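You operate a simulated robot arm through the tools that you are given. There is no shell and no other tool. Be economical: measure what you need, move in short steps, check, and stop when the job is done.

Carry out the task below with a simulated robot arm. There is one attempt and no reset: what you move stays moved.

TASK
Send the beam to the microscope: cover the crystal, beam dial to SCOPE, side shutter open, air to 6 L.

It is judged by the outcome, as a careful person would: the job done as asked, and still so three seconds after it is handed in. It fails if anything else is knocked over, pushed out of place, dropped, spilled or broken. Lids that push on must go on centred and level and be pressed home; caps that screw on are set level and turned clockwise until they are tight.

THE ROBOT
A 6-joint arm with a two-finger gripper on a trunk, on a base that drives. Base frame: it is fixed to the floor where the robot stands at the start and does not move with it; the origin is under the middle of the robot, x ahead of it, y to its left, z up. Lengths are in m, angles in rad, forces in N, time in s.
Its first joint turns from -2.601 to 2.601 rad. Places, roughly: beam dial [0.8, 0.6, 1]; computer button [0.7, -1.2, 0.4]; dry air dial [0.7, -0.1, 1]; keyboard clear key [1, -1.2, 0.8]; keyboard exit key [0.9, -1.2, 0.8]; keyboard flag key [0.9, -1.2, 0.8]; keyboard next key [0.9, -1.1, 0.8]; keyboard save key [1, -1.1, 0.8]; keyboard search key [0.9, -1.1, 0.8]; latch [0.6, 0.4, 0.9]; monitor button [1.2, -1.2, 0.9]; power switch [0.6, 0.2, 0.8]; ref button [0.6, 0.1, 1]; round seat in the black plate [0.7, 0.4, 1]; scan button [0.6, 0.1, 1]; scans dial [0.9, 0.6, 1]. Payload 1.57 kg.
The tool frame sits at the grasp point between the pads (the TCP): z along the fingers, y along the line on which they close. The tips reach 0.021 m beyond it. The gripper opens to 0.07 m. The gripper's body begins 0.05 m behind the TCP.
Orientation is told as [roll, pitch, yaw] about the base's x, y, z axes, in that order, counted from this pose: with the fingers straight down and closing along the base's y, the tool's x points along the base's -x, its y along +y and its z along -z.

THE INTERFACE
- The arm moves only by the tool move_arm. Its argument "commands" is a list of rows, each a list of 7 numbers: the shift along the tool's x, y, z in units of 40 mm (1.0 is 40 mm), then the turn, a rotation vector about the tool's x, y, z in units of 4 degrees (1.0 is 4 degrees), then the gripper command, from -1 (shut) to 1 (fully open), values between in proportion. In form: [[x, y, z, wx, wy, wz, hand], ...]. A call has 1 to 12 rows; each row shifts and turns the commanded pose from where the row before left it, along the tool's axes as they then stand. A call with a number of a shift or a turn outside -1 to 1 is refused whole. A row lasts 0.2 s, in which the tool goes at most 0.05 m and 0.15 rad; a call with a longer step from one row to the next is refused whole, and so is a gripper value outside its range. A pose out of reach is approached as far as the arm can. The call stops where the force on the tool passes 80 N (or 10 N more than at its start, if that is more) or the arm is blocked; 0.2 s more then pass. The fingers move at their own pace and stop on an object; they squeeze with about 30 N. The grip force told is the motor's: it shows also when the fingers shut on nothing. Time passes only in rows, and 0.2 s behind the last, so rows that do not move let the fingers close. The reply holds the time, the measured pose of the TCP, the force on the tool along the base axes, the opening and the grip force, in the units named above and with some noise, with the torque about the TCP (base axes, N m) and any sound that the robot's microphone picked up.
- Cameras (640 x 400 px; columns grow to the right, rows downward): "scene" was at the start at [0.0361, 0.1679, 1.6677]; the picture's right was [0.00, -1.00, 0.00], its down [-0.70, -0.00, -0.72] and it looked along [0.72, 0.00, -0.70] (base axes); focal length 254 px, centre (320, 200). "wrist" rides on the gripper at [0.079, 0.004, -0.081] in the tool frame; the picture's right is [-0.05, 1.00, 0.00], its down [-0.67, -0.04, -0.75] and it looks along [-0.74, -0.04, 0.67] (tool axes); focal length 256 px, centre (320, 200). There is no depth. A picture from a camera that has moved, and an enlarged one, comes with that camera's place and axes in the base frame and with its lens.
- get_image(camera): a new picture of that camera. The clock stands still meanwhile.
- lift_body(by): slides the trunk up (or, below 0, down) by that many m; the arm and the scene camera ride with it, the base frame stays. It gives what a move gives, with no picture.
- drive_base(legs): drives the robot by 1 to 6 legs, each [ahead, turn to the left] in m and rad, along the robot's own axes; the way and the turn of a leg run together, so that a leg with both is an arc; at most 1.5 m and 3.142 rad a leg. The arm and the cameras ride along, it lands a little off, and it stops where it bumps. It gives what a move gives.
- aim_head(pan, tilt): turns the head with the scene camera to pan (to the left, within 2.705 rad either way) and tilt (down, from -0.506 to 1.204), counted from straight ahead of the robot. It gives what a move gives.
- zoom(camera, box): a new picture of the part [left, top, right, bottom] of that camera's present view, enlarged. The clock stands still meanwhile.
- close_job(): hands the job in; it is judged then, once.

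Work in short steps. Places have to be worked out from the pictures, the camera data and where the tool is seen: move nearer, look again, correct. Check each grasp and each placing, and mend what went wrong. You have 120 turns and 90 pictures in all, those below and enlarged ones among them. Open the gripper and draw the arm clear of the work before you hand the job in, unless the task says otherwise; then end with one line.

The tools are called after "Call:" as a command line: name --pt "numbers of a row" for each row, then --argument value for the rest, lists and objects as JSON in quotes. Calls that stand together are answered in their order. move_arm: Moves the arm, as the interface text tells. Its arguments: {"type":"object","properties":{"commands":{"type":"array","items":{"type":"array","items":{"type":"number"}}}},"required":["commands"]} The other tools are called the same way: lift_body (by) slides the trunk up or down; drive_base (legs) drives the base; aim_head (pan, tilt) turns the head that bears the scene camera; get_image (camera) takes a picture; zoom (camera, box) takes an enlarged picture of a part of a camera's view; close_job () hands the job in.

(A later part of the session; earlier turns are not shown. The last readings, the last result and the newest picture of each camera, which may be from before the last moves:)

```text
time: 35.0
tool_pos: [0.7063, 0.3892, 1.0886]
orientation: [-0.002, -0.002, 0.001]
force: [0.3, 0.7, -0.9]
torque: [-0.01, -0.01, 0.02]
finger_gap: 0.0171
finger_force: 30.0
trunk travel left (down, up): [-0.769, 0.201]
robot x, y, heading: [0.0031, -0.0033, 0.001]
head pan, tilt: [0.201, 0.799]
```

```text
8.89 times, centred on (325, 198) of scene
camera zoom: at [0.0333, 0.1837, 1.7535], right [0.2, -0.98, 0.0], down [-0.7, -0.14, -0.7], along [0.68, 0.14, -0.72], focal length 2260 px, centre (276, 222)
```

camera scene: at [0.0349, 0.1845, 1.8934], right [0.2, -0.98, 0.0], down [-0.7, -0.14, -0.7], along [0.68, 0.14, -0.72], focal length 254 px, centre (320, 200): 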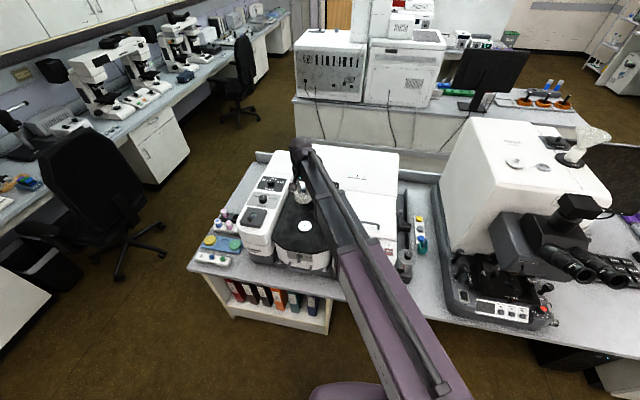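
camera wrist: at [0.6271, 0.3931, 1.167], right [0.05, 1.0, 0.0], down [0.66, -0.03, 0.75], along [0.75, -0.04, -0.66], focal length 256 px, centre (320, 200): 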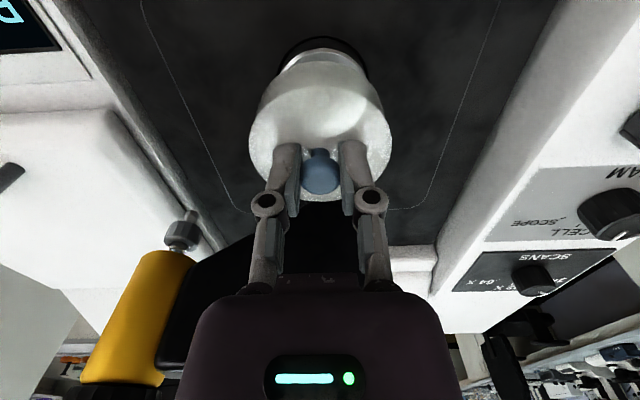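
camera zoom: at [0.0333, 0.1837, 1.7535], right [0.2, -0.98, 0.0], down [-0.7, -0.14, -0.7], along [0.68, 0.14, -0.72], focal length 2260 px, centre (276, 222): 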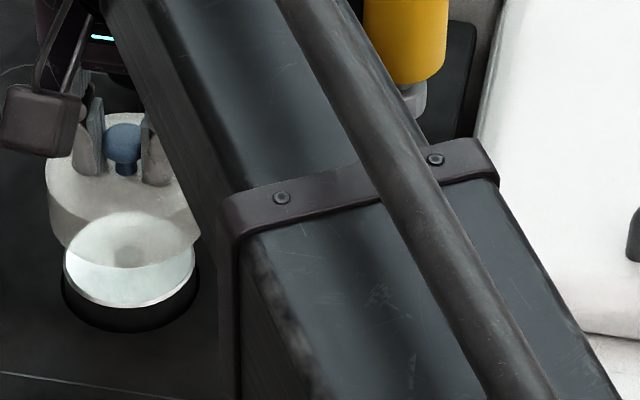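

Through the translucent cover the crystal shows at (0.712, 0.390); cover is at ≈(0.706, 0.389). Shift +6 mm in x, lower 25 mm, re-check.

Call:
move_arm --pt "-0.14 0.02 0 0 0 0 -1" --pt "0 0 0 0 0 0 -1"

Call:
lift_body --by -0.025

Call:
zoom --camera "wrist" --box '[224, 40, 416, 200]'

```text
time: 35.6
tool_pos: [0.712, 0.3886, 1.0882]
orientation: [-0.003, -0.003, 0.0]
force: [-0.2, 0.2, 0.0]
torque: [0.01, 0.0, -0.01]
finger_gap: 0.0176
finger_force: 29.8
trunk travel left (down, up): [-0.769, 0.201]
robot x, y, heading: [0.0052, -0.0034, 0.004]
head pan, tilt: [0.201, 0.799]
```

```text
time: 36.3
tool_pos: [0.7123, 0.3884, 1.0627]
orientation: [-0.003, -0.003, 0.002]
force: [0.2, 0.4, 1.1]
torque: [-0.01, -0.01, 0.01]
finger_gap: 0.0173
finger_force: 30.0
trunk travel left (down, up): [-0.744, 0.226]
robot x, y, heading: [-0.002, -0.0008, 0.001]
head pan, tilt: [0.201, 0.799]
```

```text
2.50 times, centred on (320, 120) of wrist
camera zoom: at [0.6326, 0.3934, 1.1419], right [0.05, 1.0, 0.0], down [0.66, -0.03, 0.75], along [0.75, -0.04, -0.66], focal length 640 px, centre (320, 400)
```

zoom: 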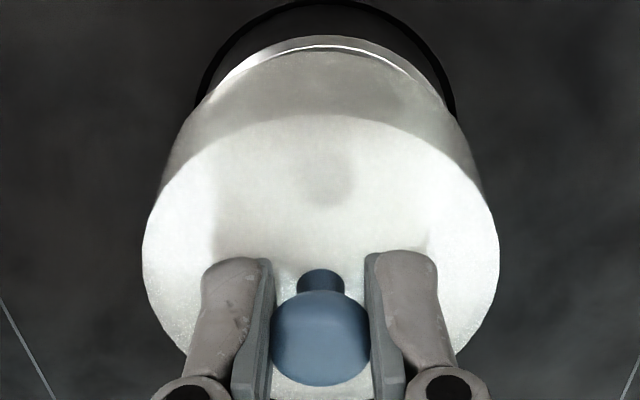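

Cover (0.711, 0.389) vs crystal (0.711, 0.390): aligned within ~1 mm. Nudge +0.8 mm in y and lower 14 mm, watching force.

Call:
move_arm --pt "0 0.02 0 0 0 0 -1" --pt "0 0 0 0 0 0 -1"

Call:
lift_body --by -0.014

Call:
zoom --camera "wrist" --box '[224, 40, 416, 200]'

```text
time: 36.9
tool_pos: [0.7113, 0.3903, 1.0628]
orientation: [-0.002, -0.002, -0.001]
force: [0.0, 0.2, -0.8]
torque: [-0.02, 0.03, 0.02]
finger_gap: 0.0171
finger_force: 30.2
trunk travel left (down, up): [-0.744, 0.226]
robot x, y, heading: [0.0003, -0.0012, -0.003]
head pan, tilt: [0.201, 0.799]
```

```text
time: 37.4
tool_pos: [0.7114, 0.3888, 1.0548]
orientation: [0.007, -0.017, -0.002]
force: [1.4, -0.7, 58.9]
torque: [-0.04, 0.93, 0.05]
finger_gap: 0.0178
finger_force: 30.4
trunk travel left (down, up): [-0.732, 0.238]
robot x, y, heading: [0.0009, -0.0001, -0.0]
head pan, tilt: [0.201, 0.799]
stopped: the force on the tool passed its limit at 92 N (the readings are from after the stop); the commanded pose is now the measured one
```

```text
2.50 times, centred on (320, 120) of wrist
camera zoom: at [0.6315, 0.3935, 1.1336], right [0.05, 1.0, 0.01], down [0.66, -0.04, 0.75], along [0.75, -0.04, -0.66], focal length 640 px, centre (320, 400)
```

zoom: 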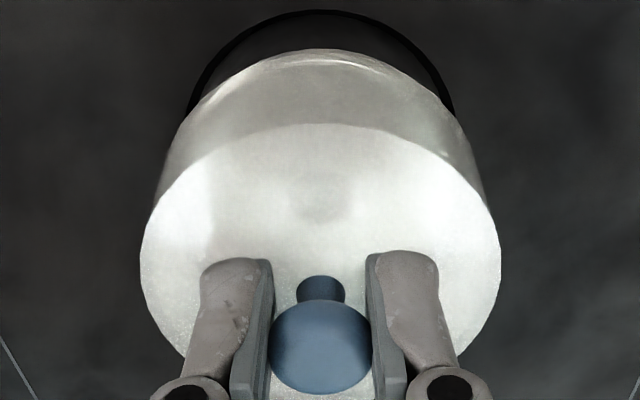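

Contact at z≈1.055 with the reaction on the near (−x) side — not on yet. Raise 6 mm, re-level, and look again from both cameras.

Call:
lift_body --by 0.008

Call:
zoom --camera "wrist" --box '[256, 50, 384, 130]'

Call:
zoom --camera "scene" --box '[295, 165, 335, 205]'

```text
time: 38.0
tool_pos: [0.7153, 0.3912, 1.0584]
orientation: [0.002, -0.012, 0.002]
force: [-0.2, 0.6, 0.4]
torque: [0.0, -0.03, 0.05]
finger_gap: 0.0172
finger_force: 30.2
trunk travel left (down, up): [-0.74, 0.23]
robot x, y, heading: [0.0032, -0.0017, -0.002]
head pan, tilt: [0.201, 0.799]
```

```text
5.00 times, centred on (320, 90) of wrist
camera zoom: at [0.6347, 0.3959, 1.1371], right [0.05, 1.0, 0.0], down [0.66, -0.04, 0.75], along [0.75, -0.04, -0.66], focal length 1280 px, centre (320, 750)
```

zoom: 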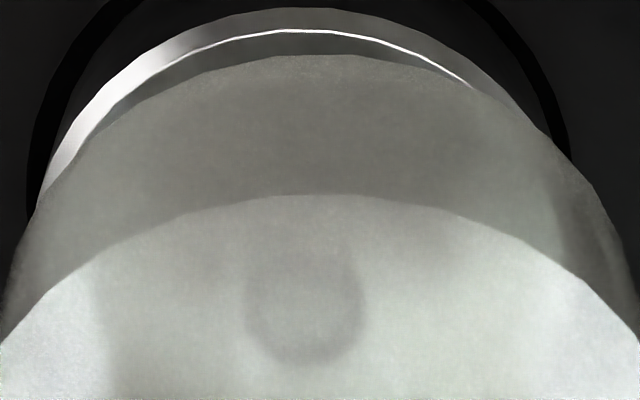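

```text
10.00 times, centred on (315, 185) of scene
camera zoom: at [0.0326, 0.1835, 1.7239], right [0.2, -0.98, 0.0], down [-0.7, -0.14, -0.7], along [0.68, 0.14, -0.72], focal length 2542 px, centre (370, 350)
```

zoom: 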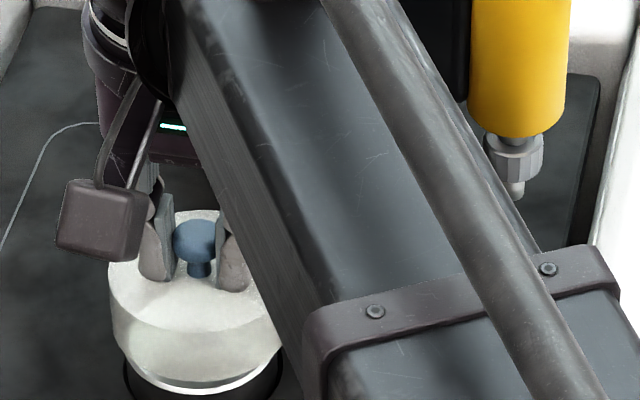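

After the stop the arm drifted to x≈0.715. Recomputing with contact height (cover bottom is ~53 mm under TCP), the cover sat ~2.5 mm too far forward. Correcting: −5 mm x, −1 mm y, level pitch; then re-view.

Call:
move_arm --pt "0.13 -0.025 0 -0.03 0.17 0 -1" --pt "0 0 0 0 0 0 -1" --pt "0 0 0 0 0 0 -1"

Call:
zoom --camera "wrist" --box '[240, 40, 400, 140]'

```text
time: 38.8
tool_pos: [0.7091, 0.3912, 1.0602]
orientation: [0.004, 0.001, -0.002]
force: [0.7, 0.4, 0.0]
torque: [0.02, 0.0, -0.02]
finger_gap: 0.017
finger_force: 29.5
trunk travel left (down, up): [-0.74, 0.23]
robot x, y, heading: [-0.0012, -0.0026, -0.001]
head pan, tilt: [0.201, 0.799]
```

```text
4.00 times, centred on (320, 90) of wrist
camera zoom: at [0.63, 0.3952, 1.1382], right [0.05, 1.0, 0.01], down [0.67, -0.04, 0.74], along [0.74, -0.04, -0.67], focal length 1024 px, centre (320, 640)
```

zoom: 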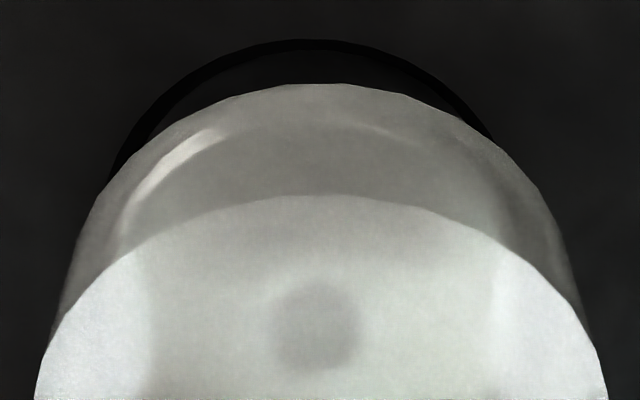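

Now the disc sits inside the cover's outline. Nudge −1.2 mm in y and lower 12 mm, watching force.

Call:
move_arm --pt "0 -0.03 0 0.04 0 0 -1" --pt "0 0 0 0 0 0 -1"

Call:
lift_body --by -0.012

Call:
zoom --camera "wrist" --box '[224, 40, 416, 200]'

```text
time: 39.4
tool_pos: [0.7092, 0.3894, 1.0586]
orientation: [0.002, 0.0, 0.0]
force: [0.7, -0.4, 0.2]
torque: [-0.02, -0.04, 0.0]
finger_gap: 0.0175
finger_force: 30.0
trunk travel left (down, up): [-0.74, 0.23]
robot x, y, heading: [0.0007, -0.0018, -0.002]
head pan, tilt: [0.201, 0.799]
```

```text
time: 40.0
tool_pos: [0.7097, 0.3896, 1.0464]
orientation: [0.003, 0.0, 0.0]
force: [0.0, -0.8, -0.5]
torque: [0.05, 0.02, -0.01]
finger_gap: 0.0174
finger_force: 29.7
trunk travel left (down, up): [-0.728, 0.242]
robot x, y, heading: [0.0001, -0.0054, -0.005]
head pan, tilt: [0.201, 0.799]
```

```text
2.50 times, centred on (320, 120) of wrist
camera zoom: at [0.6301, 0.3939, 1.1264], right [0.05, 1.0, 0.0], down [0.67, -0.04, 0.74], along [0.74, -0.04, -0.67], focal length 640 px, centre (320, 400)
```

zoom: 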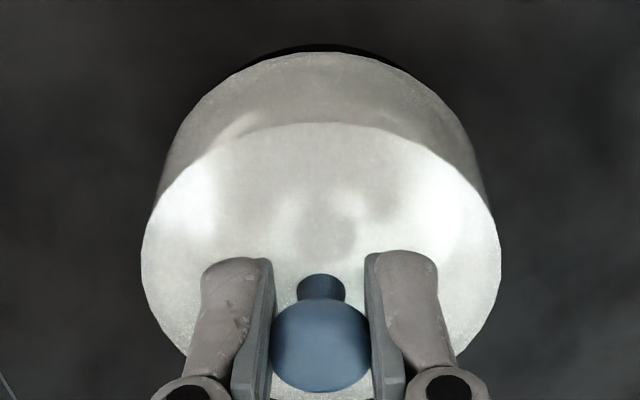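

It slipped past the earlier contact height freely — it's around the disc. Continue down until it presses home.

Call:
lift_body --by -0.03

Call:
zoom --camera "wrist" --box '[224, 40, 416, 200]'

```text
time: 40.5
tool_pos: [0.7072, 0.3893, 1.041]
orientation: [0.008, -0.005, 0.001]
force: [-8.4, -1.6, 49.0]
torque: [-0.34, -0.3, -0.06]
finger_gap: 0.0178
finger_force: 30.2
trunk travel left (down, up): [-0.717, 0.253]
robot x, y, heading: [0.004, -0.0008, 0.002]
head pan, tilt: [0.201, 0.799]
stopped: the force on the tool passed its limit at 105 N (the readings are from after the stop); the commanded pose is now the measured one
```

```text
2.50 times, centred on (320, 120) of wrist
camera zoom: at [0.627, 0.3935, 1.119], right [0.05, 1.0, 0.01], down [0.66, -0.04, 0.75], along [0.75, -0.03, -0.66], focal length 640 px, centre (320, 400)
```

zoom: 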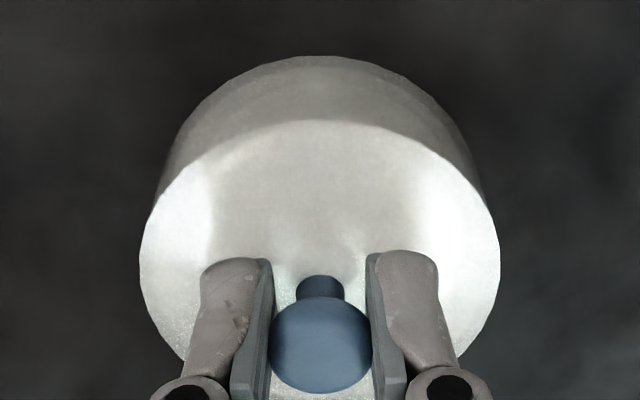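

Bottomed at z≈1.04 with pressing force ≥49 N (105 N peak); seat gap no longer visible. Release and raise to inspect.

Call:
move_arm --pt "0 0 0 0 0 0 -0.1" --pt "0 0 0 0 0 0 -0.1"

Call:
lift_body --by 0.07

Call:
get_image --camera "wrist"

Call:
zoom --camera "scene" --box '[285, 150, 345, 210]'

```text
time: 41.1
tool_pos: [0.7107, 0.3906, 1.0364]
orientation: [0.008, -0.007, 0.0]
force: [-1.0, -2.9, 32.3]
torque: [-0.17, 0.03, -0.02]
finger_gap: 0.0311
finger_force: 17.6
trunk travel left (down, up): [-0.717, 0.253]
robot x, y, heading: [0.0004, -0.0045, 0.0]
head pan, tilt: [0.201, 0.799]
```

```text
time: 42.1
tool_pos: [0.7127, 0.3917, 1.1046]
orientation: [0.006, -0.003, -0.001]
force: [-0.3, -0.3, -0.6]
torque: [-0.01, -0.01, -0.01]
finger_gap: 0.0316
finger_force: 0.0
trunk travel left (down, up): [-0.787, 0.183]
robot x, y, heading: [0.0015, 0.0003, 0.003]
head pan, tilt: [0.201, 0.799]
```

```text
41 pictures are left
camera wrist: at [0.6319, 0.3959, 1.1846], right [0.05, 1.0, 0.01], down [0.66, -0.04, 0.75], along [0.75, -0.04, -0.67], focal length 256 px, centre (320, 200)
```

wrist: 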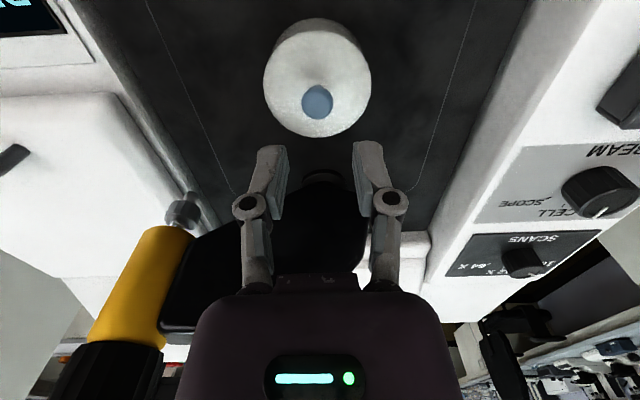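

```text
6.67 times, centred on (315, 180) of scene
camera zoom: at [0.0338, 0.184, 1.7712], right [0.2, -0.98, 0.0], down [-0.7, -0.14, -0.7], along [0.68, 0.14, -0.72], focal length 1695 px, centre (353, 333)
```

zoom: 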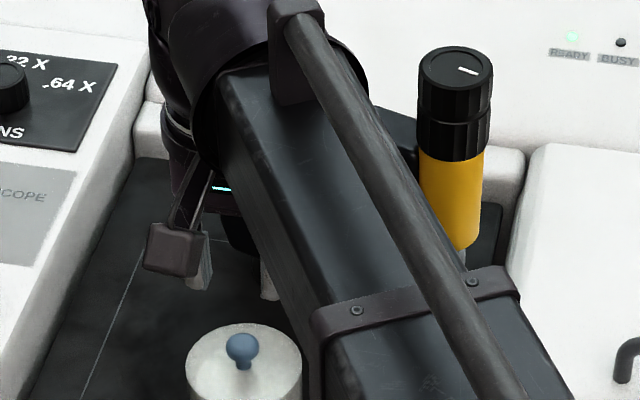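

Cover sits level and centred on the disc. Beam dial triangulates to ≈(0.78, 0.595, top 1.055), radius 0.98 — at the reach limit, so I'll raise the arm and move the base nearer.

Call:
lift_body --by 0.15

Call:
drive_base --legs '[[0, 0.65], [0.12, 0]]'

Call:
aim_head --pan -0.4 --tilt 0.85

Call:
get_image --camera "scene"

```text
time: 43.9
tool_pos: [0.711, 0.3922, 1.2543]
orientation: [0.008, -0.005, 0.0]
force: [-0.6, 0.5, -0.2]
torque: [0.01, 0.0, 0.03]
finger_gap: 0.0313
finger_force: 0.1
trunk travel left (down, up): [-0.937, 0.033]
robot x, y, heading: [-0.0019, -0.0021, 0.001]
head pan, tilt: [0.201, 0.799]
```

```text
time: 47.8
tool_pos: [0.4275, 0.8145, 1.2549]
orientation: [0.007, -0.002, 0.646]
force: [0.3, 0.2, -0.7]
torque: [-0.03, 0.06, 0.03]
finger_gap: 0.0312
finger_force: 0.0
trunk travel left (down, up): [-0.937, 0.033]
robot x, y, heading: [0.0956, 0.0782, 0.637]
head pan, tilt: [0.201, 0.799]
```

```text
time: 48.8
tool_pos: [0.4272, 0.8145, 1.2553]
orientation: [0.008, -0.002, 0.645]
force: [-0.2, 0.5, 0.1]
torque: [0.01, 0.0, -0.03]
finger_gap: 0.0317
finger_force: 0.1
trunk travel left (down, up): [-0.937, 0.033]
robot x, y, heading: [0.0909, 0.0756, 0.636]
head pan, tilt: [-0.4, 0.85]
```

```text
39 pictures are left
camera scene: at [0.0308, 0.2027, 1.9172], right [0.23, -0.97, 0.0], down [-0.73, -0.18, -0.66], along [0.64, 0.15, -0.75], focal length 254 px, centre (320, 200)
```

scene: 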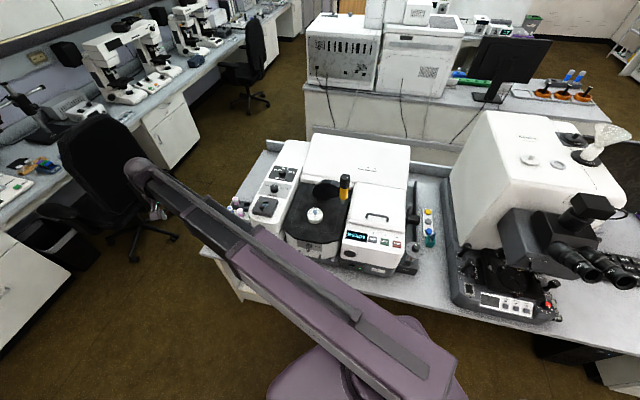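

Good unobstructed view. Zoom on the dials, cover, and the right-side shutter/air dial.

Call:
zoom --camera "scene" --box '[235, 130, 345, 250]'

Call:
zoom --camera "scene" --box '[385, 180, 445, 280]'

Call:
zoom --camera "scene" --box '[260, 155, 305, 195]'

```text
3.33 times, centred on (290, 190) of scene
camera zoom: at [0.0308, 0.2027, 1.9172], right [0.23, -0.97, 0.0], down [-0.73, -0.18, -0.66], along [0.64, 0.15, -0.75], focal length 848 px, centre (420, 233)
```

zoom: 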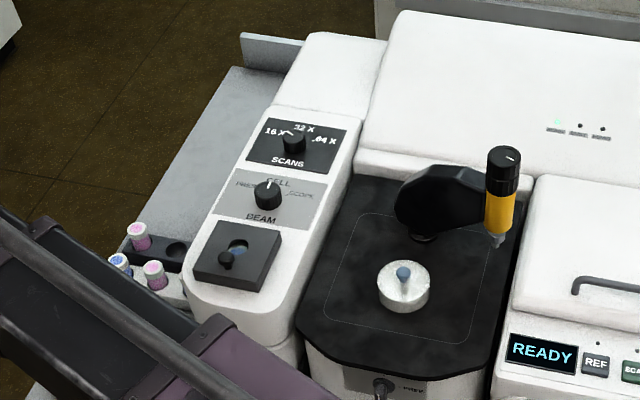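

```text
4.00 times, centred on (415, 230) of scene
camera zoom: at [0.0308, 0.2027, 1.9172], right [0.23, -0.97, 0.0], down [-0.73, -0.18, -0.66], along [0.64, 0.15, -0.75], focal length 1017 px, centre (-60, 80)
```

zoom: 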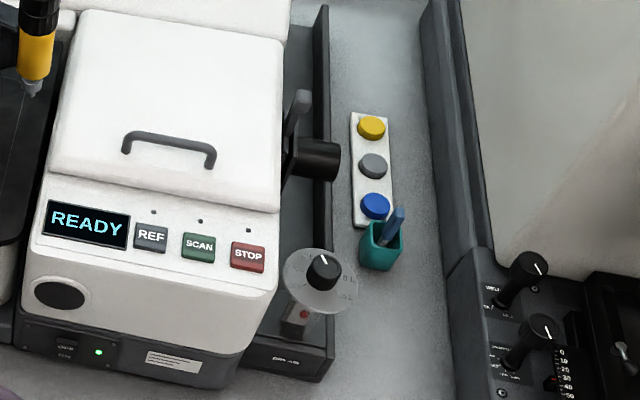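

```text
10.00 times, centred on (282, 175) of scene
camera zoom: at [0.0308, 0.2027, 1.9172], right [0.23, -0.97, 0.0], down [-0.73, -0.18, -0.66], along [0.64, 0.15, -0.75], focal length 2542 px, centre (695, 450)
```

zoom: 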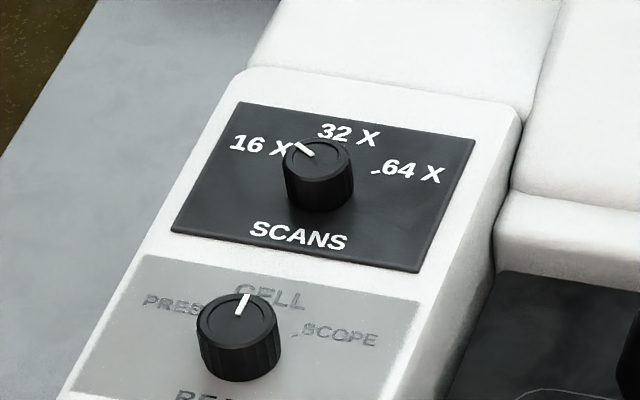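

SCOPE is ~45° clockwise of CELL. Moving the arm above the beam dial.

Call:
move_arm --pt "-0.37 -0.95 0 0 0 0 0.6" --pt "-0.37 -0.95 0 0 0 0 0.6" --pt "-0.37 -0.95 0 0 0 0 0.6" --pt "-0.37 -0.95 0 0 0 0 0.6" --pt "-0.37 -0.95 0 0 0 0 0.6" --pt "-0.37 -0.95 0 0 0 0 0.6" --pt "-0.37 -0.95 0 0 0 0 0.6" --pt "-0.37 -0.95 0 0 0 0 0.6" --pt "-0.37 -0.95 0 0 0 0 0.6" --pt "-0.37 -0.95 0 0 0 0 0.6"

Call:
get_image --camera "wrist"

```text
time: 51.0
tool_pos: [0.7746, 0.5949, 1.2557]
orientation: [0.008, -0.004, 0.65]
force: [-0.2, -0.9, -1.2]
torque: [-0.01, -0.02, 0.0]
finger_gap: 0.0561
finger_force: 0.0
out of reach, approached as far as the arm can: row 7
trunk travel left (down, up): [-0.937, 0.033]
robot x, y, heading: [0.0935, 0.0772, 0.638]
head pan, tilt: [-0.4, 0.85]
```

```text
35 pictures are left
camera wrist: at [0.7088, 0.55, 1.3346], right [-0.56, 0.83, 0.01], down [0.55, 0.37, 0.75], along [0.62, 0.42, -0.67], focal length 256 px, centre (320, 200)
```

wrist: 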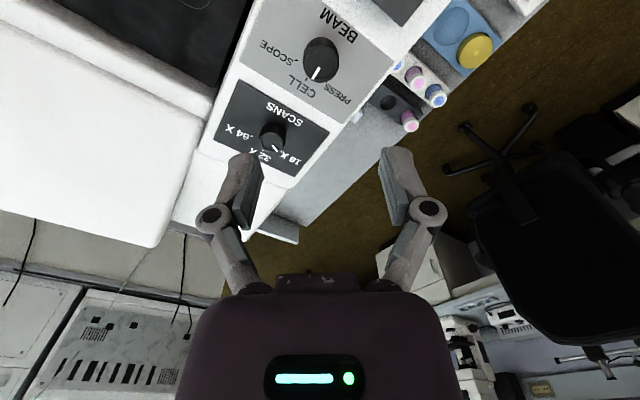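

Both rays agree: knob top at (0.796, 0.605, 1.06). Align and lower to z≈1.105, then look.

Call:
move_arm --pt "-0.6 -0.11 0 0 0 0 0.8" --pt "0 0 0 0 0 0 0.8"

Call:
lift_body --by -0.15

Call:
get_image --camera "wrist"

```text
time: 51.6
tool_pos: [0.7942, 0.6078, 1.2561]
orientation: [0.006, -0.003, 0.646]
force: [-1.0, -0.2, 0.7]
torque: [0.0, -0.02, -0.01]
finger_gap: 0.0633
finger_force: 0.0
trunk travel left (down, up): [-0.937, 0.033]
robot x, y, heading: [0.0922, 0.0763, 0.634]
head pan, tilt: [-0.4, 0.85]
```

```text
time: 53.3
tool_pos: [0.7944, 0.6083, 1.1054]
orientation: [0.005, -0.003, 0.645]
force: [-0.5, 0.7, 0.7]
torque: [0.02, -0.03, -0.01]
finger_gap: 0.063
finger_force: 0.0
trunk travel left (down, up): [-0.787, 0.183]
robot x, y, heading: [0.0939, 0.0741, 0.635]
head pan, tilt: [-0.4, 0.85]
```

```text
34 pictures are left
camera wrist: at [0.7287, 0.5629, 1.1848], right [-0.56, 0.83, 0.01], down [0.55, 0.37, 0.75], along [0.62, 0.42, -0.66], focal length 256 px, centre (320, 200)
```

wrist: 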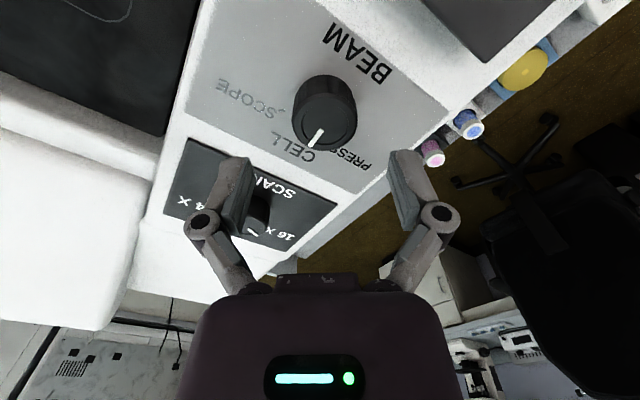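

Knob at (0.793, 0.610). Fine correction, lower 40 mm, then close on it.

Call:
move_arm --pt "0 0.06 0 0 0 0 0.8" --pt "0 0 0 0 0 0 0.8"

Call:
lift_body --by -0.04

Call:
move_arm --pt "0 0 0 0 0 0 -1" --pt "0 0 0 0 0 0 -1" --pt "0 0 0 0 0 0 -1"

Call:
get_image --camera "wrist"

```text
time: 53.9
tool_pos: [0.7939, 0.61, 1.1055]
orientation: [0.007, -0.003, 0.645]
force: [-0.5, -0.3, -0.1]
torque: [-0.01, -0.02, 0.02]
finger_gap: 0.0629
finger_force: 0.1
trunk travel left (down, up): [-0.787, 0.183]
robot x, y, heading: [0.0949, 0.076, 0.637]
head pan, tilt: [-0.4, 0.85]
```

```text
time: 54.8
tool_pos: [0.7949, 0.6093, 1.0661]
orientation: [0.006, -0.003, 0.646]
force: [-0.1, 0.1, -0.6]
torque: [-0.02, 0.01, -0.05]
finger_gap: 0.0631
finger_force: 0.1
trunk travel left (down, up): [-0.747, 0.223]
robot x, y, heading: [0.091, 0.0724, 0.631]
head pan, tilt: [-0.4, 0.85]
```

```text
time: 55.6
tool_pos: [0.7939, 0.6108, 1.0667]
orientation: [0.007, -0.004, 0.648]
force: [-1.0, 6.0, 7.2]
torque: [0.22, 0.2, 0.0]
finger_gap: 0.0377
finger_force: 31.9
trunk travel left (down, up): [-0.747, 0.223]
robot x, y, heading: [0.0939, 0.077, 0.636]
head pan, tilt: [-0.4, 0.85]
```

```text
33 pictures are left
camera wrist: at [0.7272, 0.5654, 1.145], right [-0.56, 0.83, 0.01], down [0.55, 0.37, 0.75], along [0.62, 0.42, -0.66], focal length 256 px, centre (320, 200)
```

wrist: 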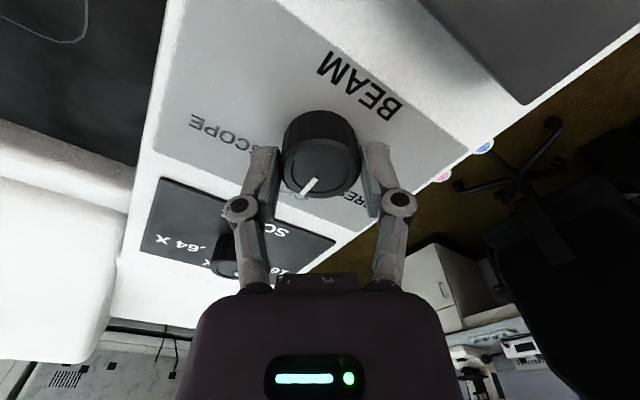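

Knob gripped (37.7 mm). Turning 45° clockwise.

Call:
move_arm --pt "0 0 0 0 0 1 -1" --pt "0 0 0 0 0 1 -1" --pt "0 0 0 0 0 1 -1" --pt "0 0 0 0 0 1 -1" --pt "0 0 0 0 0 1 -1" --pt "0 0 0 0 0 1 -1" --pt "0 0 0 0 0 1 -1" --pt "0 0 0 0 0 1 -1" --pt "0 0 0 0 0 1 -1" --pt "0 0 0 0 0 1 -1" --pt "0 0 0 0 0 1 -1" --pt "0 0 0 0 0 0.5 -1"

Call:
get_image --camera "wrist"

```text
time: 58.2
tool_pos: [0.7936, 0.6098, 1.0656]
orientation: [0.006, 0.003, -0.156]
force: [-2.5, 6.5, 5.9]
torque: [0.09, -0.72, 0.03]
finger_gap: 0.0374
finger_force: 32.3
trunk travel left (down, up): [-0.747, 0.223]
robot x, y, heading: [0.0923, 0.0771, 0.634]
head pan, tilt: [-0.4, 0.85]
```

```text
32 pictures are left
camera wrist: at [0.7153, 0.6264, 1.1454], right [0.21, 0.98, 0.01], down [0.65, -0.14, 0.74], along [0.73, -0.15, -0.67], focal length 256 px, centre (320, 200)
```

wrist: 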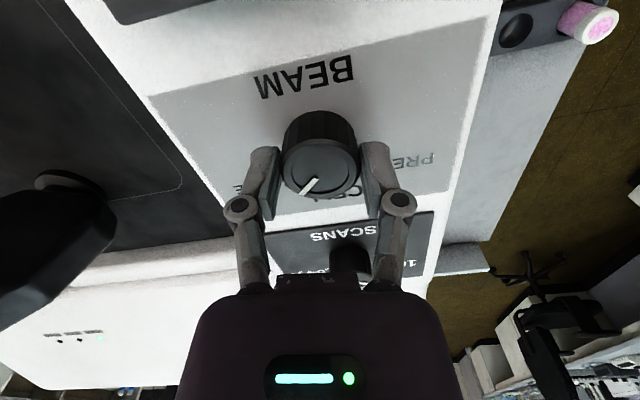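

The pointer moved but lagged a little in the grip. Open, rise and check.

Call:
move_arm --pt "0 0 0 0 0 0 0.8" --pt "0 0 0 0 0 0 0.8"

Call:
lift_body --by 0.05

Call:
zoom --camera "wrist" --box '[180, 30, 460, 230]'

```text
time: 58.8
tool_pos: [0.7937, 0.6093, 1.0667]
orientation: [0.009, 0.003, -0.156]
force: [0.7, -0.1, -0.9]
torque: [0.03, -0.01, -0.03]
finger_gap: 0.0626
finger_force: 0.0
trunk travel left (down, up): [-0.747, 0.223]
robot x, y, heading: [0.095, 0.0737, 0.634]
head pan, tilt: [-0.4, 0.85]
```

```text
time: 59.7
tool_pos: [0.7946, 0.6098, 1.1158]
orientation: [0.006, 0.001, -0.157]
force: [-0.3, 0.5, -0.3]
torque: [-0.01, -0.01, 0.01]
finger_gap: 0.0631
finger_force: 0.0
trunk travel left (down, up): [-0.797, 0.173]
robot x, y, heading: [0.0916, 0.0763, 0.639]
head pan, tilt: [-0.4, 0.85]
```

```text
2.00 times, centred on (320, 130) of wrist
camera zoom: at [0.7163, 0.6261, 1.1951], right [0.21, 0.98, 0.01], down [0.65, -0.14, 0.74], along [0.73, -0.15, -0.67], focal length 512 px, centre (320, 340)
```

zoom: 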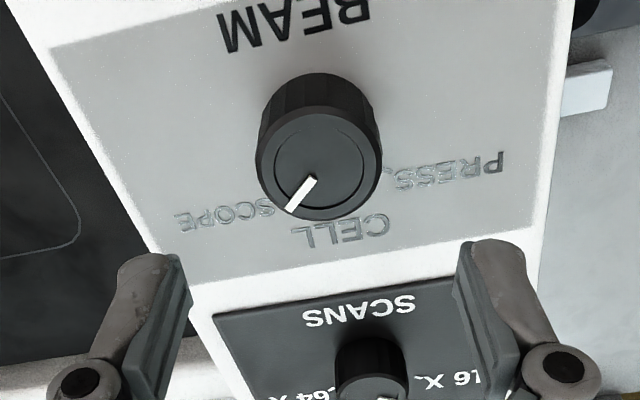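

Pointer is at ~35°; tick is ~45°. Regrip and turn another ~14°, check while gripped.

Call:
lift_body --by -0.052

Call:
move_arm --pt "0 0 0 0 0 0 -1" --pt "0 0 0 0 0 0 -1" --pt "0 0 0 0 0 0 -1" --pt "0 0 0 0 0 0.7 -1" --pt "0 0 0 0 0 0.7 -1" --pt "0 0 0 0 0 0.7 -1" --pt "0 0 0 0 0 0.7 -1" --pt "0 0 0 0 0 0.7 -1" --pt "0 0 0 0 0 0 -1" --pt "0 0 0 0 0 0 0.8" --pt "0 0 0 0 0 0 0.8"

Call:
lift_body --by 0.05

Call:
zoom --camera "wrist" --box '[180, 30, 460, 230]'

```text
time: 60.6
tool_pos: [0.794, 0.6085, 1.0625]
orientation: [0.009, 0.003, -0.157]
force: [-0.9, 0.8, 0.2]
torque: [0.01, -0.03, -0.03]
finger_gap: 0.0632
finger_force: 0.1
trunk travel left (down, up): [-0.745, 0.225]
robot x, y, heading: [0.0927, 0.0805, 0.635]
head pan, tilt: [-0.4, 0.85]
```

```text
time: 63.0
tool_pos: [0.7942, 0.6102, 1.0626]
orientation: [0.006, 0.005, -0.401]
force: [1.4, 0.1, -0.1]
torque: [0.02, 0.01, -0.01]
finger_gap: 0.0631
finger_force: 0.1
trunk travel left (down, up): [-0.745, 0.225]
robot x, y, heading: [0.0923, 0.0759, 0.634]
head pan, tilt: [-0.4, 0.85]
```

```text
time: 63.9
tool_pos: [0.7939, 0.6106, 1.1133]
orientation: [0.006, 0.004, -0.401]
force: [-0.4, 0.1, 0.3]
torque: [0.0, -0.02, 0.01]
finger_gap: 0.0629
finger_force: 0.1
trunk travel left (down, up): [-0.795, 0.175]
robot x, y, heading: [0.0914, 0.0748, 0.635]
head pan, tilt: [-0.4, 0.85]
```

```text
2.00 times, centred on (320, 130) of wrist
camera zoom: at [0.7222, 0.6454, 1.1933], right [0.44, 0.9, 0.01], down [0.6, -0.3, 0.74], along [0.67, -0.32, -0.67], focal length 512 px, centre (320, 340)
```

zoom: 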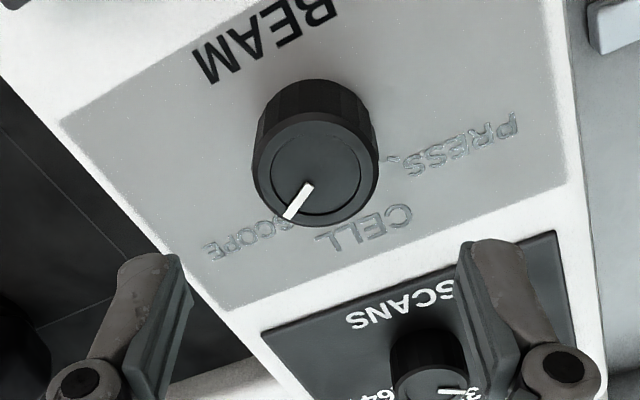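

Pointer now ≈45–48°, right over the SCOPE mark. Cross-check from the head camera after backing up a bit.

Call:
lift_body --by 0.13

Call:
zoom --camera "wrist" --box '[260, 0, 400, 100]'

```text
time: 65.5
tool_pos: [0.7937, 0.6103, 1.2432]
orientation: [0.008, 0.004, -0.4]
force: [0.3, 0.3, -0.2]
torque: [-0.02, -0.01, 0.01]
finger_gap: 0.0631
finger_force: 0.0
trunk travel left (down, up): [-0.925, 0.045]
robot x, y, heading: [0.0915, 0.0723, 0.63]
head pan, tilt: [-0.4, 0.85]
```

```text
4.00 times, centred on (330, 50) of wrist
camera zoom: at [0.7222, 0.6454, 1.3232], right [0.44, 0.9, 0.01], down [0.6, -0.3, 0.74], along [0.67, -0.32, -0.67], focal length 1024 px, centre (280, 800)
```

zoom: 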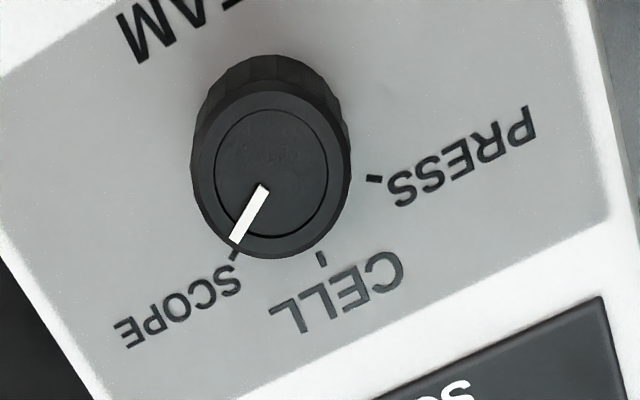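

Pointer is exactly on the SCOPE tick. Now drive back to the start pose for the right-hand items (raising a bit more to clear the anvil).

Call:
lift_body --by 0.035

Call:
drive_base --legs '[[-0.12, 0], [0, -0.635]]'

Call:
move_arm --pt "1 0 0 0 0 -1 0.8" --pt "1 0 0 0 0 -1 0.8" --pt "1 0 0 0 0 -1 0.8" --pt "0.5 0 0 0 0 -1 0.8"

Call:
aim_head --pan -0.3 --tilt 0.75

Call:
get_image --camera "wrist"

```text
time: 66.3
tool_pos: [0.794, 0.6111, 1.2779]
orientation: [0.007, 0.005, -0.401]
force: [-0.2, -0.3, 0.0]
torque: [-0.01, 0.0, 0.01]
finger_gap: 0.0631
finger_force: 0.2
trunk travel left (down, up): [-0.96, 0.01]
robot x, y, heading: [0.0925, 0.0758, 0.636]
head pan, tilt: [-0.4, 0.85]
```

```text
time: 70.1
tool_pos: [0.8775, 0.0242, 1.2802]
orientation: [0.01, 0.004, -1.032]
force: [-1.6, -0.2, 1.0]
torque: [0.0, -0.01, -0.01]
finger_gap: 0.063
finger_force: 0.0
trunk travel left (down, up): [-0.96, 0.01]
robot x, y, heading: [-0.0044, 0.0011, 0.01]
head pan, tilt: [-0.4, 0.85]
```

```text
time: 71.1
tool_pos: [0.7967, 0.1387, 1.2787]
orientation: [0.008, 0.002, -0.751]
force: [-0.1, -0.3, 0.0]
torque: [-0.01, -0.02, 0.01]
finger_gap: 0.063
finger_force: 0.1
trunk travel left (down, up): [-0.96, 0.01]
robot x, y, heading: [-0.0044, 0.0023, 0.014]
head pan, tilt: [-0.4, 0.85]
```

```text
time: 71.8
tool_pos: [0.797, 0.1379, 1.2794]
orientation: [0.007, 0.003, -0.753]
force: [0.1, -0.9, -0.3]
torque: [-0.02, -0.01, -0.03]
finger_gap: 0.0631
finger_force: 0.1
trunk travel left (down, up): [-0.96, 0.01]
robot x, y, heading: [-0.002, 0.0039, 0.014]
head pan, tilt: [-0.3, 0.75]
```

```text
28 pictures are left
camera wrist: at [0.7421, 0.1956, 1.3582], right [0.72, 0.69, 0.01], down [0.46, -0.49, 0.74], along [0.52, -0.53, -0.67], focal length 256 px, centre (320, 200)
```

wrist: 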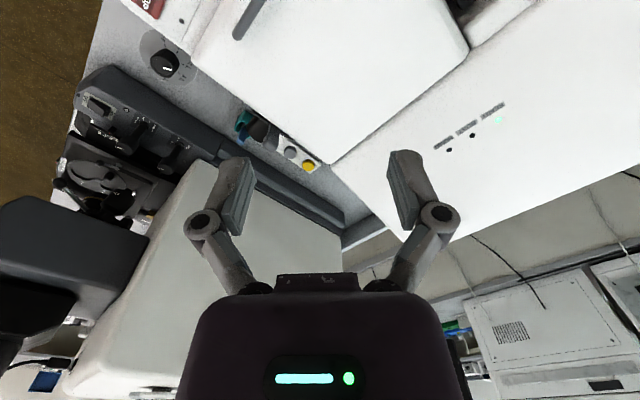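

I need to view the instrument's right side from the microscope side: rotate the wrist so the camera looks toward +y, and move to y≈−0.1 at height.

Call:
move_arm --pt "0 0 0 0 0 -1 0.8" --pt "0 0 0 0 0 -1 0.8" --pt "0 0 0 0 0 -1 0.8" --pt "0 0 0 0 0 -1 0.8" --pt "0 0 0 0 0 -1 0.8" --pt "0 0 0 0 0 -1 0.8" --pt "0 0 0 0 0 -1 0.8" --pt "0 0 0 0 0 -1 0.8" --pt "0 0 0 0 0 -1 0.8" --pt "0 0 0 0 0 -1 0.8" --pt "0 0 0 0 0 -0.75 0.8"

Call:
move_arm --pt "0 -1 0 0 0 0 0.8" --pt "0 -1 0 0 0 0 0.8" --pt "0 -1 0 0 0 0 0.8" --pt "0 -1 0 0 0 0 0.8" --pt "0 -1 0 0 0 0 0.8" --pt "0 -1 0 0 0 0 0.8" --pt "0 0 0 0 0 -1 0.8" --pt "0 0 0 0 0 -1 0.8" --pt "0 0 0 0 0 -1 0.8" --pt "0 0 0 0 0 -1 0.8" --pt "0 0 0 0 0 -1 0.8" --pt "0 0 0 0 0 -1 0.8"

Call:
move_arm --pt "0 0 0 0 0 -1 0.8" --pt "0 0 0 0 0 -1 0.8" --pt "0 0 0 0 0 -1 0.8" --pt "0 0 0 0 0 -1 0.8" --pt "0 0 0 0 0 -1 0.8" --pt "0 0 0 0 0 -1 0.8" --pt "0 0 0 0 0 -1 0.8" --pt "0 0 0 0 0 -1 0.8"

Call:
get_image --camera "wrist"

```text
time: 74.2
tool_pos: [0.7953, 0.1369, 1.2782]
orientation: [0.007, -0.003, -0.002]
force: [-0.3, 0.0, -1.1]
torque: [-0.03, -0.01, 0.0]
finger_gap: 0.0629
finger_force: 0.0
trunk travel left (down, up): [-0.96, 0.01]
robot x, y, heading: [-0.0064, 0.0005, 0.013]
head pan, tilt: [-0.3, 0.75]
```

```text
time: 76.8
tool_pos: [0.7973, -0.1034, 1.2796]
orientation: [0.006, -0.005, 0.418]
force: [0.2, -0.1, -0.2]
torque: [-0.03, 0.01, 0.01]
finger_gap: 0.0627
finger_force: 0.0
trunk travel left (down, up): [-0.96, 0.01]
robot x, y, heading: [-0.0048, 0.0017, 0.01]
head pan, tilt: [-0.3, 0.75]
```

```text
time: 78.6
tool_pos: [0.7947, -0.1031, 1.2788]
orientation: [0.001, -0.007, 0.976]
force: [0.3, 1.0, 0.6]
torque: [0.03, 0.0, 0.01]
finger_gap: 0.063
finger_force: 0.1
trunk travel left (down, up): [-0.96, 0.01]
robot x, y, heading: [-0.0041, -0.0003, 0.011]
head pan, tilt: [-0.3, 0.75]
```

```text
27 pictures are left
camera wrist: at [0.7471, -0.1673, 1.3574], right [-0.8, 0.6, 0.0], down [0.4, 0.53, 0.75], along [0.45, 0.6, -0.66], focal length 256 px, centre (320, 200)
```

wrist: 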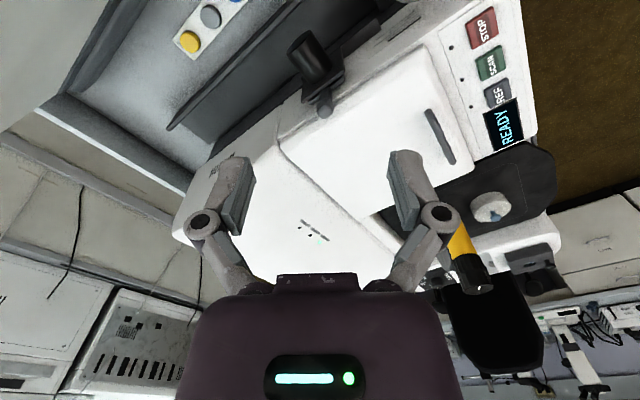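

Call:
zoom --camera "wrist" --box '[260, 10, 420, 130]'

```text
3.33 times, centred on (340, 70) of wrist
camera zoom: at [0.7471, -0.1673, 1.3574], right [-0.8, 0.6, 0.0], down [0.4, 0.53, 0.75], along [0.45, 0.6, -0.66], focal length 853 px, centre (253, 633)
```

zoom: 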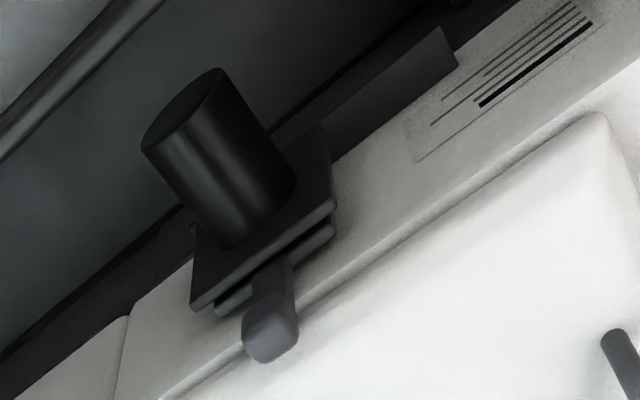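

The shutter is a slide plate behind the tube's flange with an upright handle (knob ≈(0.849, −0.019, 1.03)); it most likely lifts. Rotate to close along x and hover above it.

Call:
move_arm --pt "0 0 0 0 0 -1 0.5" --pt "0 0 0 0 0 -1 0.5" --pt "0 0 0 0 0 -1 0.5" --pt "0 0 0 0 0 -1 0.5" --pt "0 0 0 0 0 -1 0.5" --pt "0 0 0 0 0 -1 0.5" --pt "0 0 0 0 0 -1 0.5" --pt "0 0 0 0 0 -1 0.5" --pt "0 0 0 0 0 -0.5 0.5" --pt "-0.7 -0.45 0 0 0 0 0.3" --pt "-0.7 -0.45 0 0 0 0 0.3" --pt "-0.7 -0.45 0 0 0 0 0.3"

Call:
lift_body --by -0.1

Call:
get_image --camera "wrist"

```text
time: 81.2
tool_pos: [0.8522, -0.0173, 1.2788]
orientation: [-0.004, -0.007, 1.568]
force: [-0.5, -0.2, 0.5]
torque: [-0.03, 0.01, 0.01]
finger_gap: 0.0453
finger_force: 0.0
trunk travel left (down, up): [-0.96, 0.01]
robot x, y, heading: [0.0005, -0.0025, 0.012]
head pan, tilt: [-0.3, 0.75]
```

```text
time: 82.5
tool_pos: [0.8514, -0.0191, 1.1776]
orientation: [-0.004, -0.008, 1.568]
force: [-1.0, -0.3, -0.2]
torque: [0.01, -0.01, 0.01]
finger_gap: 0.0452
finger_force: 0.0
trunk travel left (down, up): [-0.86, 0.11]
robot x, y, heading: [-0.0017, 0.0024, 0.016]
head pan, tilt: [-0.3, 0.75]
```

```text
25 pictures are left
camera wrist: at [0.8459, -0.0984, 1.2574], right [-1.0, 0.06, 0.0], down [0.03, 0.66, 0.75], along [0.04, 0.75, -0.66], focal length 256 px, centre (320, 200)
```

wrist: 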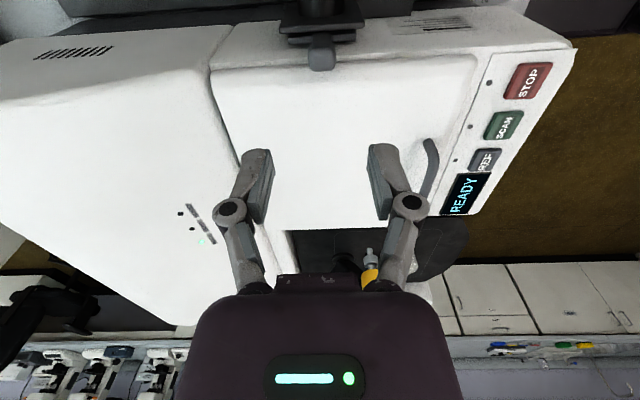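

Knob refined to (0.849, −0.018, 1.04); TCP is above it. Lower 0.085 and look.

Call:
lift_body --by -0.085

Call:
get_image --camera "wrist"

```text
time: 83.8
tool_pos: [0.8506, -0.0195, 1.0947]
orientation: [-0.003, -0.006, 1.57]
force: [-0.5, 0.6, -1.8]
torque: [0.0, 0.01, 0.05]
finger_gap: 0.0457
finger_force: 0.1
trunk travel left (down, up): [-0.775, 0.195]
robot x, y, heading: [-0.0002, 0.0029, 0.015]
head pan, tilt: [-0.3, 0.75]
```

```text
24 pictures are left
camera wrist: at [0.8459, -0.0983, 1.1725], right [-1.0, 0.06, 0.0], down [0.03, 0.66, 0.75], along [0.04, 0.75, -0.66], focal length 256 px, centre (320, 200)
```

wrist: 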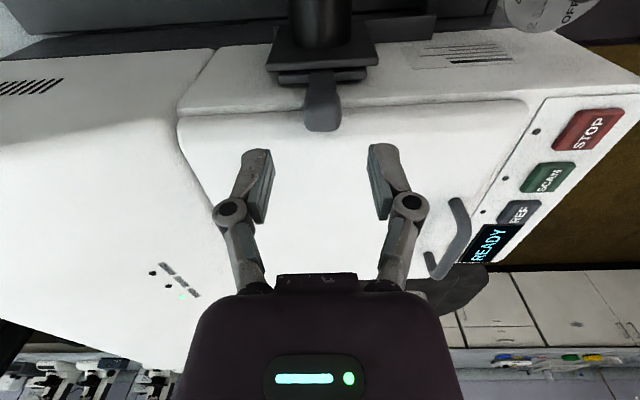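

Paddle around (0.849, −0.014, ~1.03). Shift 4 mm toward +y, lower 45 mm, look.

Call:
move_arm --pt "-0.1 0 0 0 0 0 0.3" --pt "0 0 0 0 0 0 0.3"

Call:
lift_body --by -0.045

Call:
get_image --camera "wrist"

```text
time: 84.3
tool_pos: [0.8512, -0.0151, 1.0933]
orientation: [-0.003, -0.007, 1.569]
force: [0.7, 0.0, 0.1]
torque: [0.02, 0.0, 0.02]
finger_gap: 0.0457
finger_force: 0.0
trunk travel left (down, up): [-0.775, 0.195]
robot x, y, heading: [-0.002, 0.0048, 0.015]
head pan, tilt: [-0.3, 0.75]
```

```text
time: 85.2
tool_pos: [0.8504, -0.0143, 1.0484]
orientation: [-0.003, -0.005, 1.568]
force: [-0.4, 0.1, 0.2]
torque: [0.0, -0.01, -0.02]
finger_gap: 0.0457
finger_force: 0.1
trunk travel left (down, up): [-0.73, 0.24]
robot x, y, heading: [-0.0003, 0.005, 0.008]
head pan, tilt: [-0.3, 0.75]
```

```text
23 pictures are left
camera wrist: at [0.8456, -0.0947, 1.1274], right [-1.0, 0.06, 0.0], down [0.03, 0.66, 0.75], along [0.04, 0.75, -0.66], focal length 256 px, centre (320, 200)
```

wrist: 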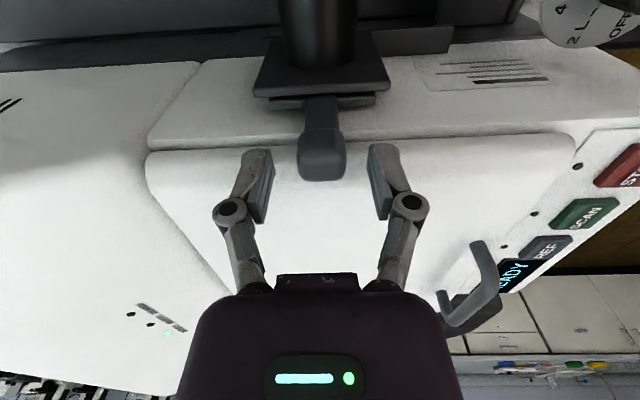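

Knob lies right between the fingers, just below. Lower 18 mm and close.

Call:
lift_body --by -0.018

Call:
move_arm --pt "0 0 0 0 0 0 -1" --pt "0 0 0 0 0 0 -1" --pt "0 0 0 0 0 0 -1"

Call:
get_image --camera "wrist"

```text
time: 85.9
tool_pos: [0.8498, -0.0142, 1.0307]
orientation: [-0.003, -0.007, 1.571]
force: [0.0, -0.5, 0.0]
torque: [0.05, 0.01, -0.01]
finger_gap: 0.0456
finger_force: 0.1
trunk travel left (down, up): [-0.712, 0.258]
robot x, y, heading: [0.0008, 0.0032, 0.008]
head pan, tilt: [-0.3, 0.75]
```

```text
time: 86.7
tool_pos: [0.8503, -0.0154, 1.0316]
orientation: [-0.003, -0.008, 1.569]
force: [-6.1, 0.3, -1.0]
torque: [-0.03, 0.08, 0.18]
finger_gap: 0.0204
finger_force: 32.0
trunk travel left (down, up): [-0.712, 0.258]
robot x, y, heading: [0.0015, 0.0031, 0.011]
head pan, tilt: [-0.3, 0.75]
```

```text
22 pictures are left
camera wrist: at [0.8449, -0.0947, 1.1098], right [-1.0, 0.06, 0.0], down [0.03, 0.66, 0.75], along [0.04, 0.75, -0.66], focal length 256 px, centre (320, 200)
```

wrist: 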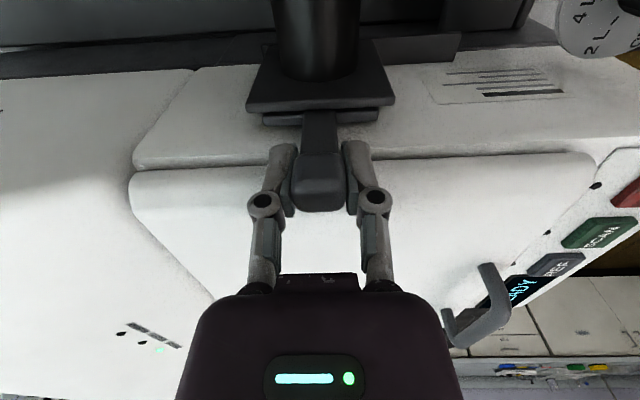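

Gripped (20 mm). Try lifting 10 mm.

Call:
lift_body --by 0.01

Call:
zoom --camera "wrist" --box '[220, 40, 420, 240]'

```text
time: 87.3
tool_pos: [0.8505, -0.0156, 1.0408]
orientation: [-0.002, -0.007, 1.566]
force: [-17.9, -0.6, -22.4]
torque: [0.18, 0.22, 0.1]
finger_gap: 0.0208
finger_force: 32.6
trunk travel left (down, up): [-0.722, 0.248]
robot x, y, heading: [-0.0, 0.0005, 0.009]
head pan, tilt: [-0.3, 0.75]
```

```text
2.00 times, centred on (320, 140) of wrist
camera zoom: at [0.8453, -0.0947, 1.1191], right [-1.0, 0.06, 0.0], down [0.04, 0.66, 0.75], along [0.04, 0.75, -0.66], focal length 512 px, centre (320, 320)
```

zoom: 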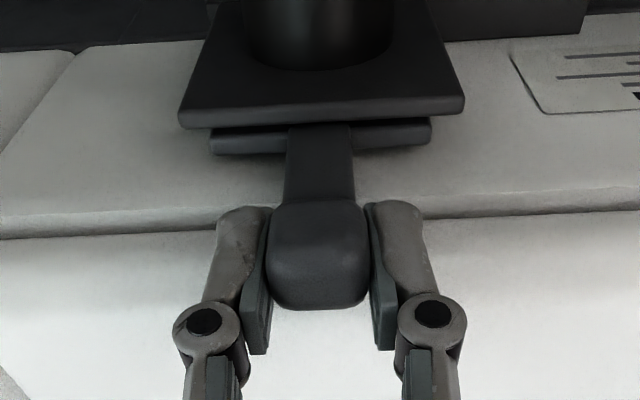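

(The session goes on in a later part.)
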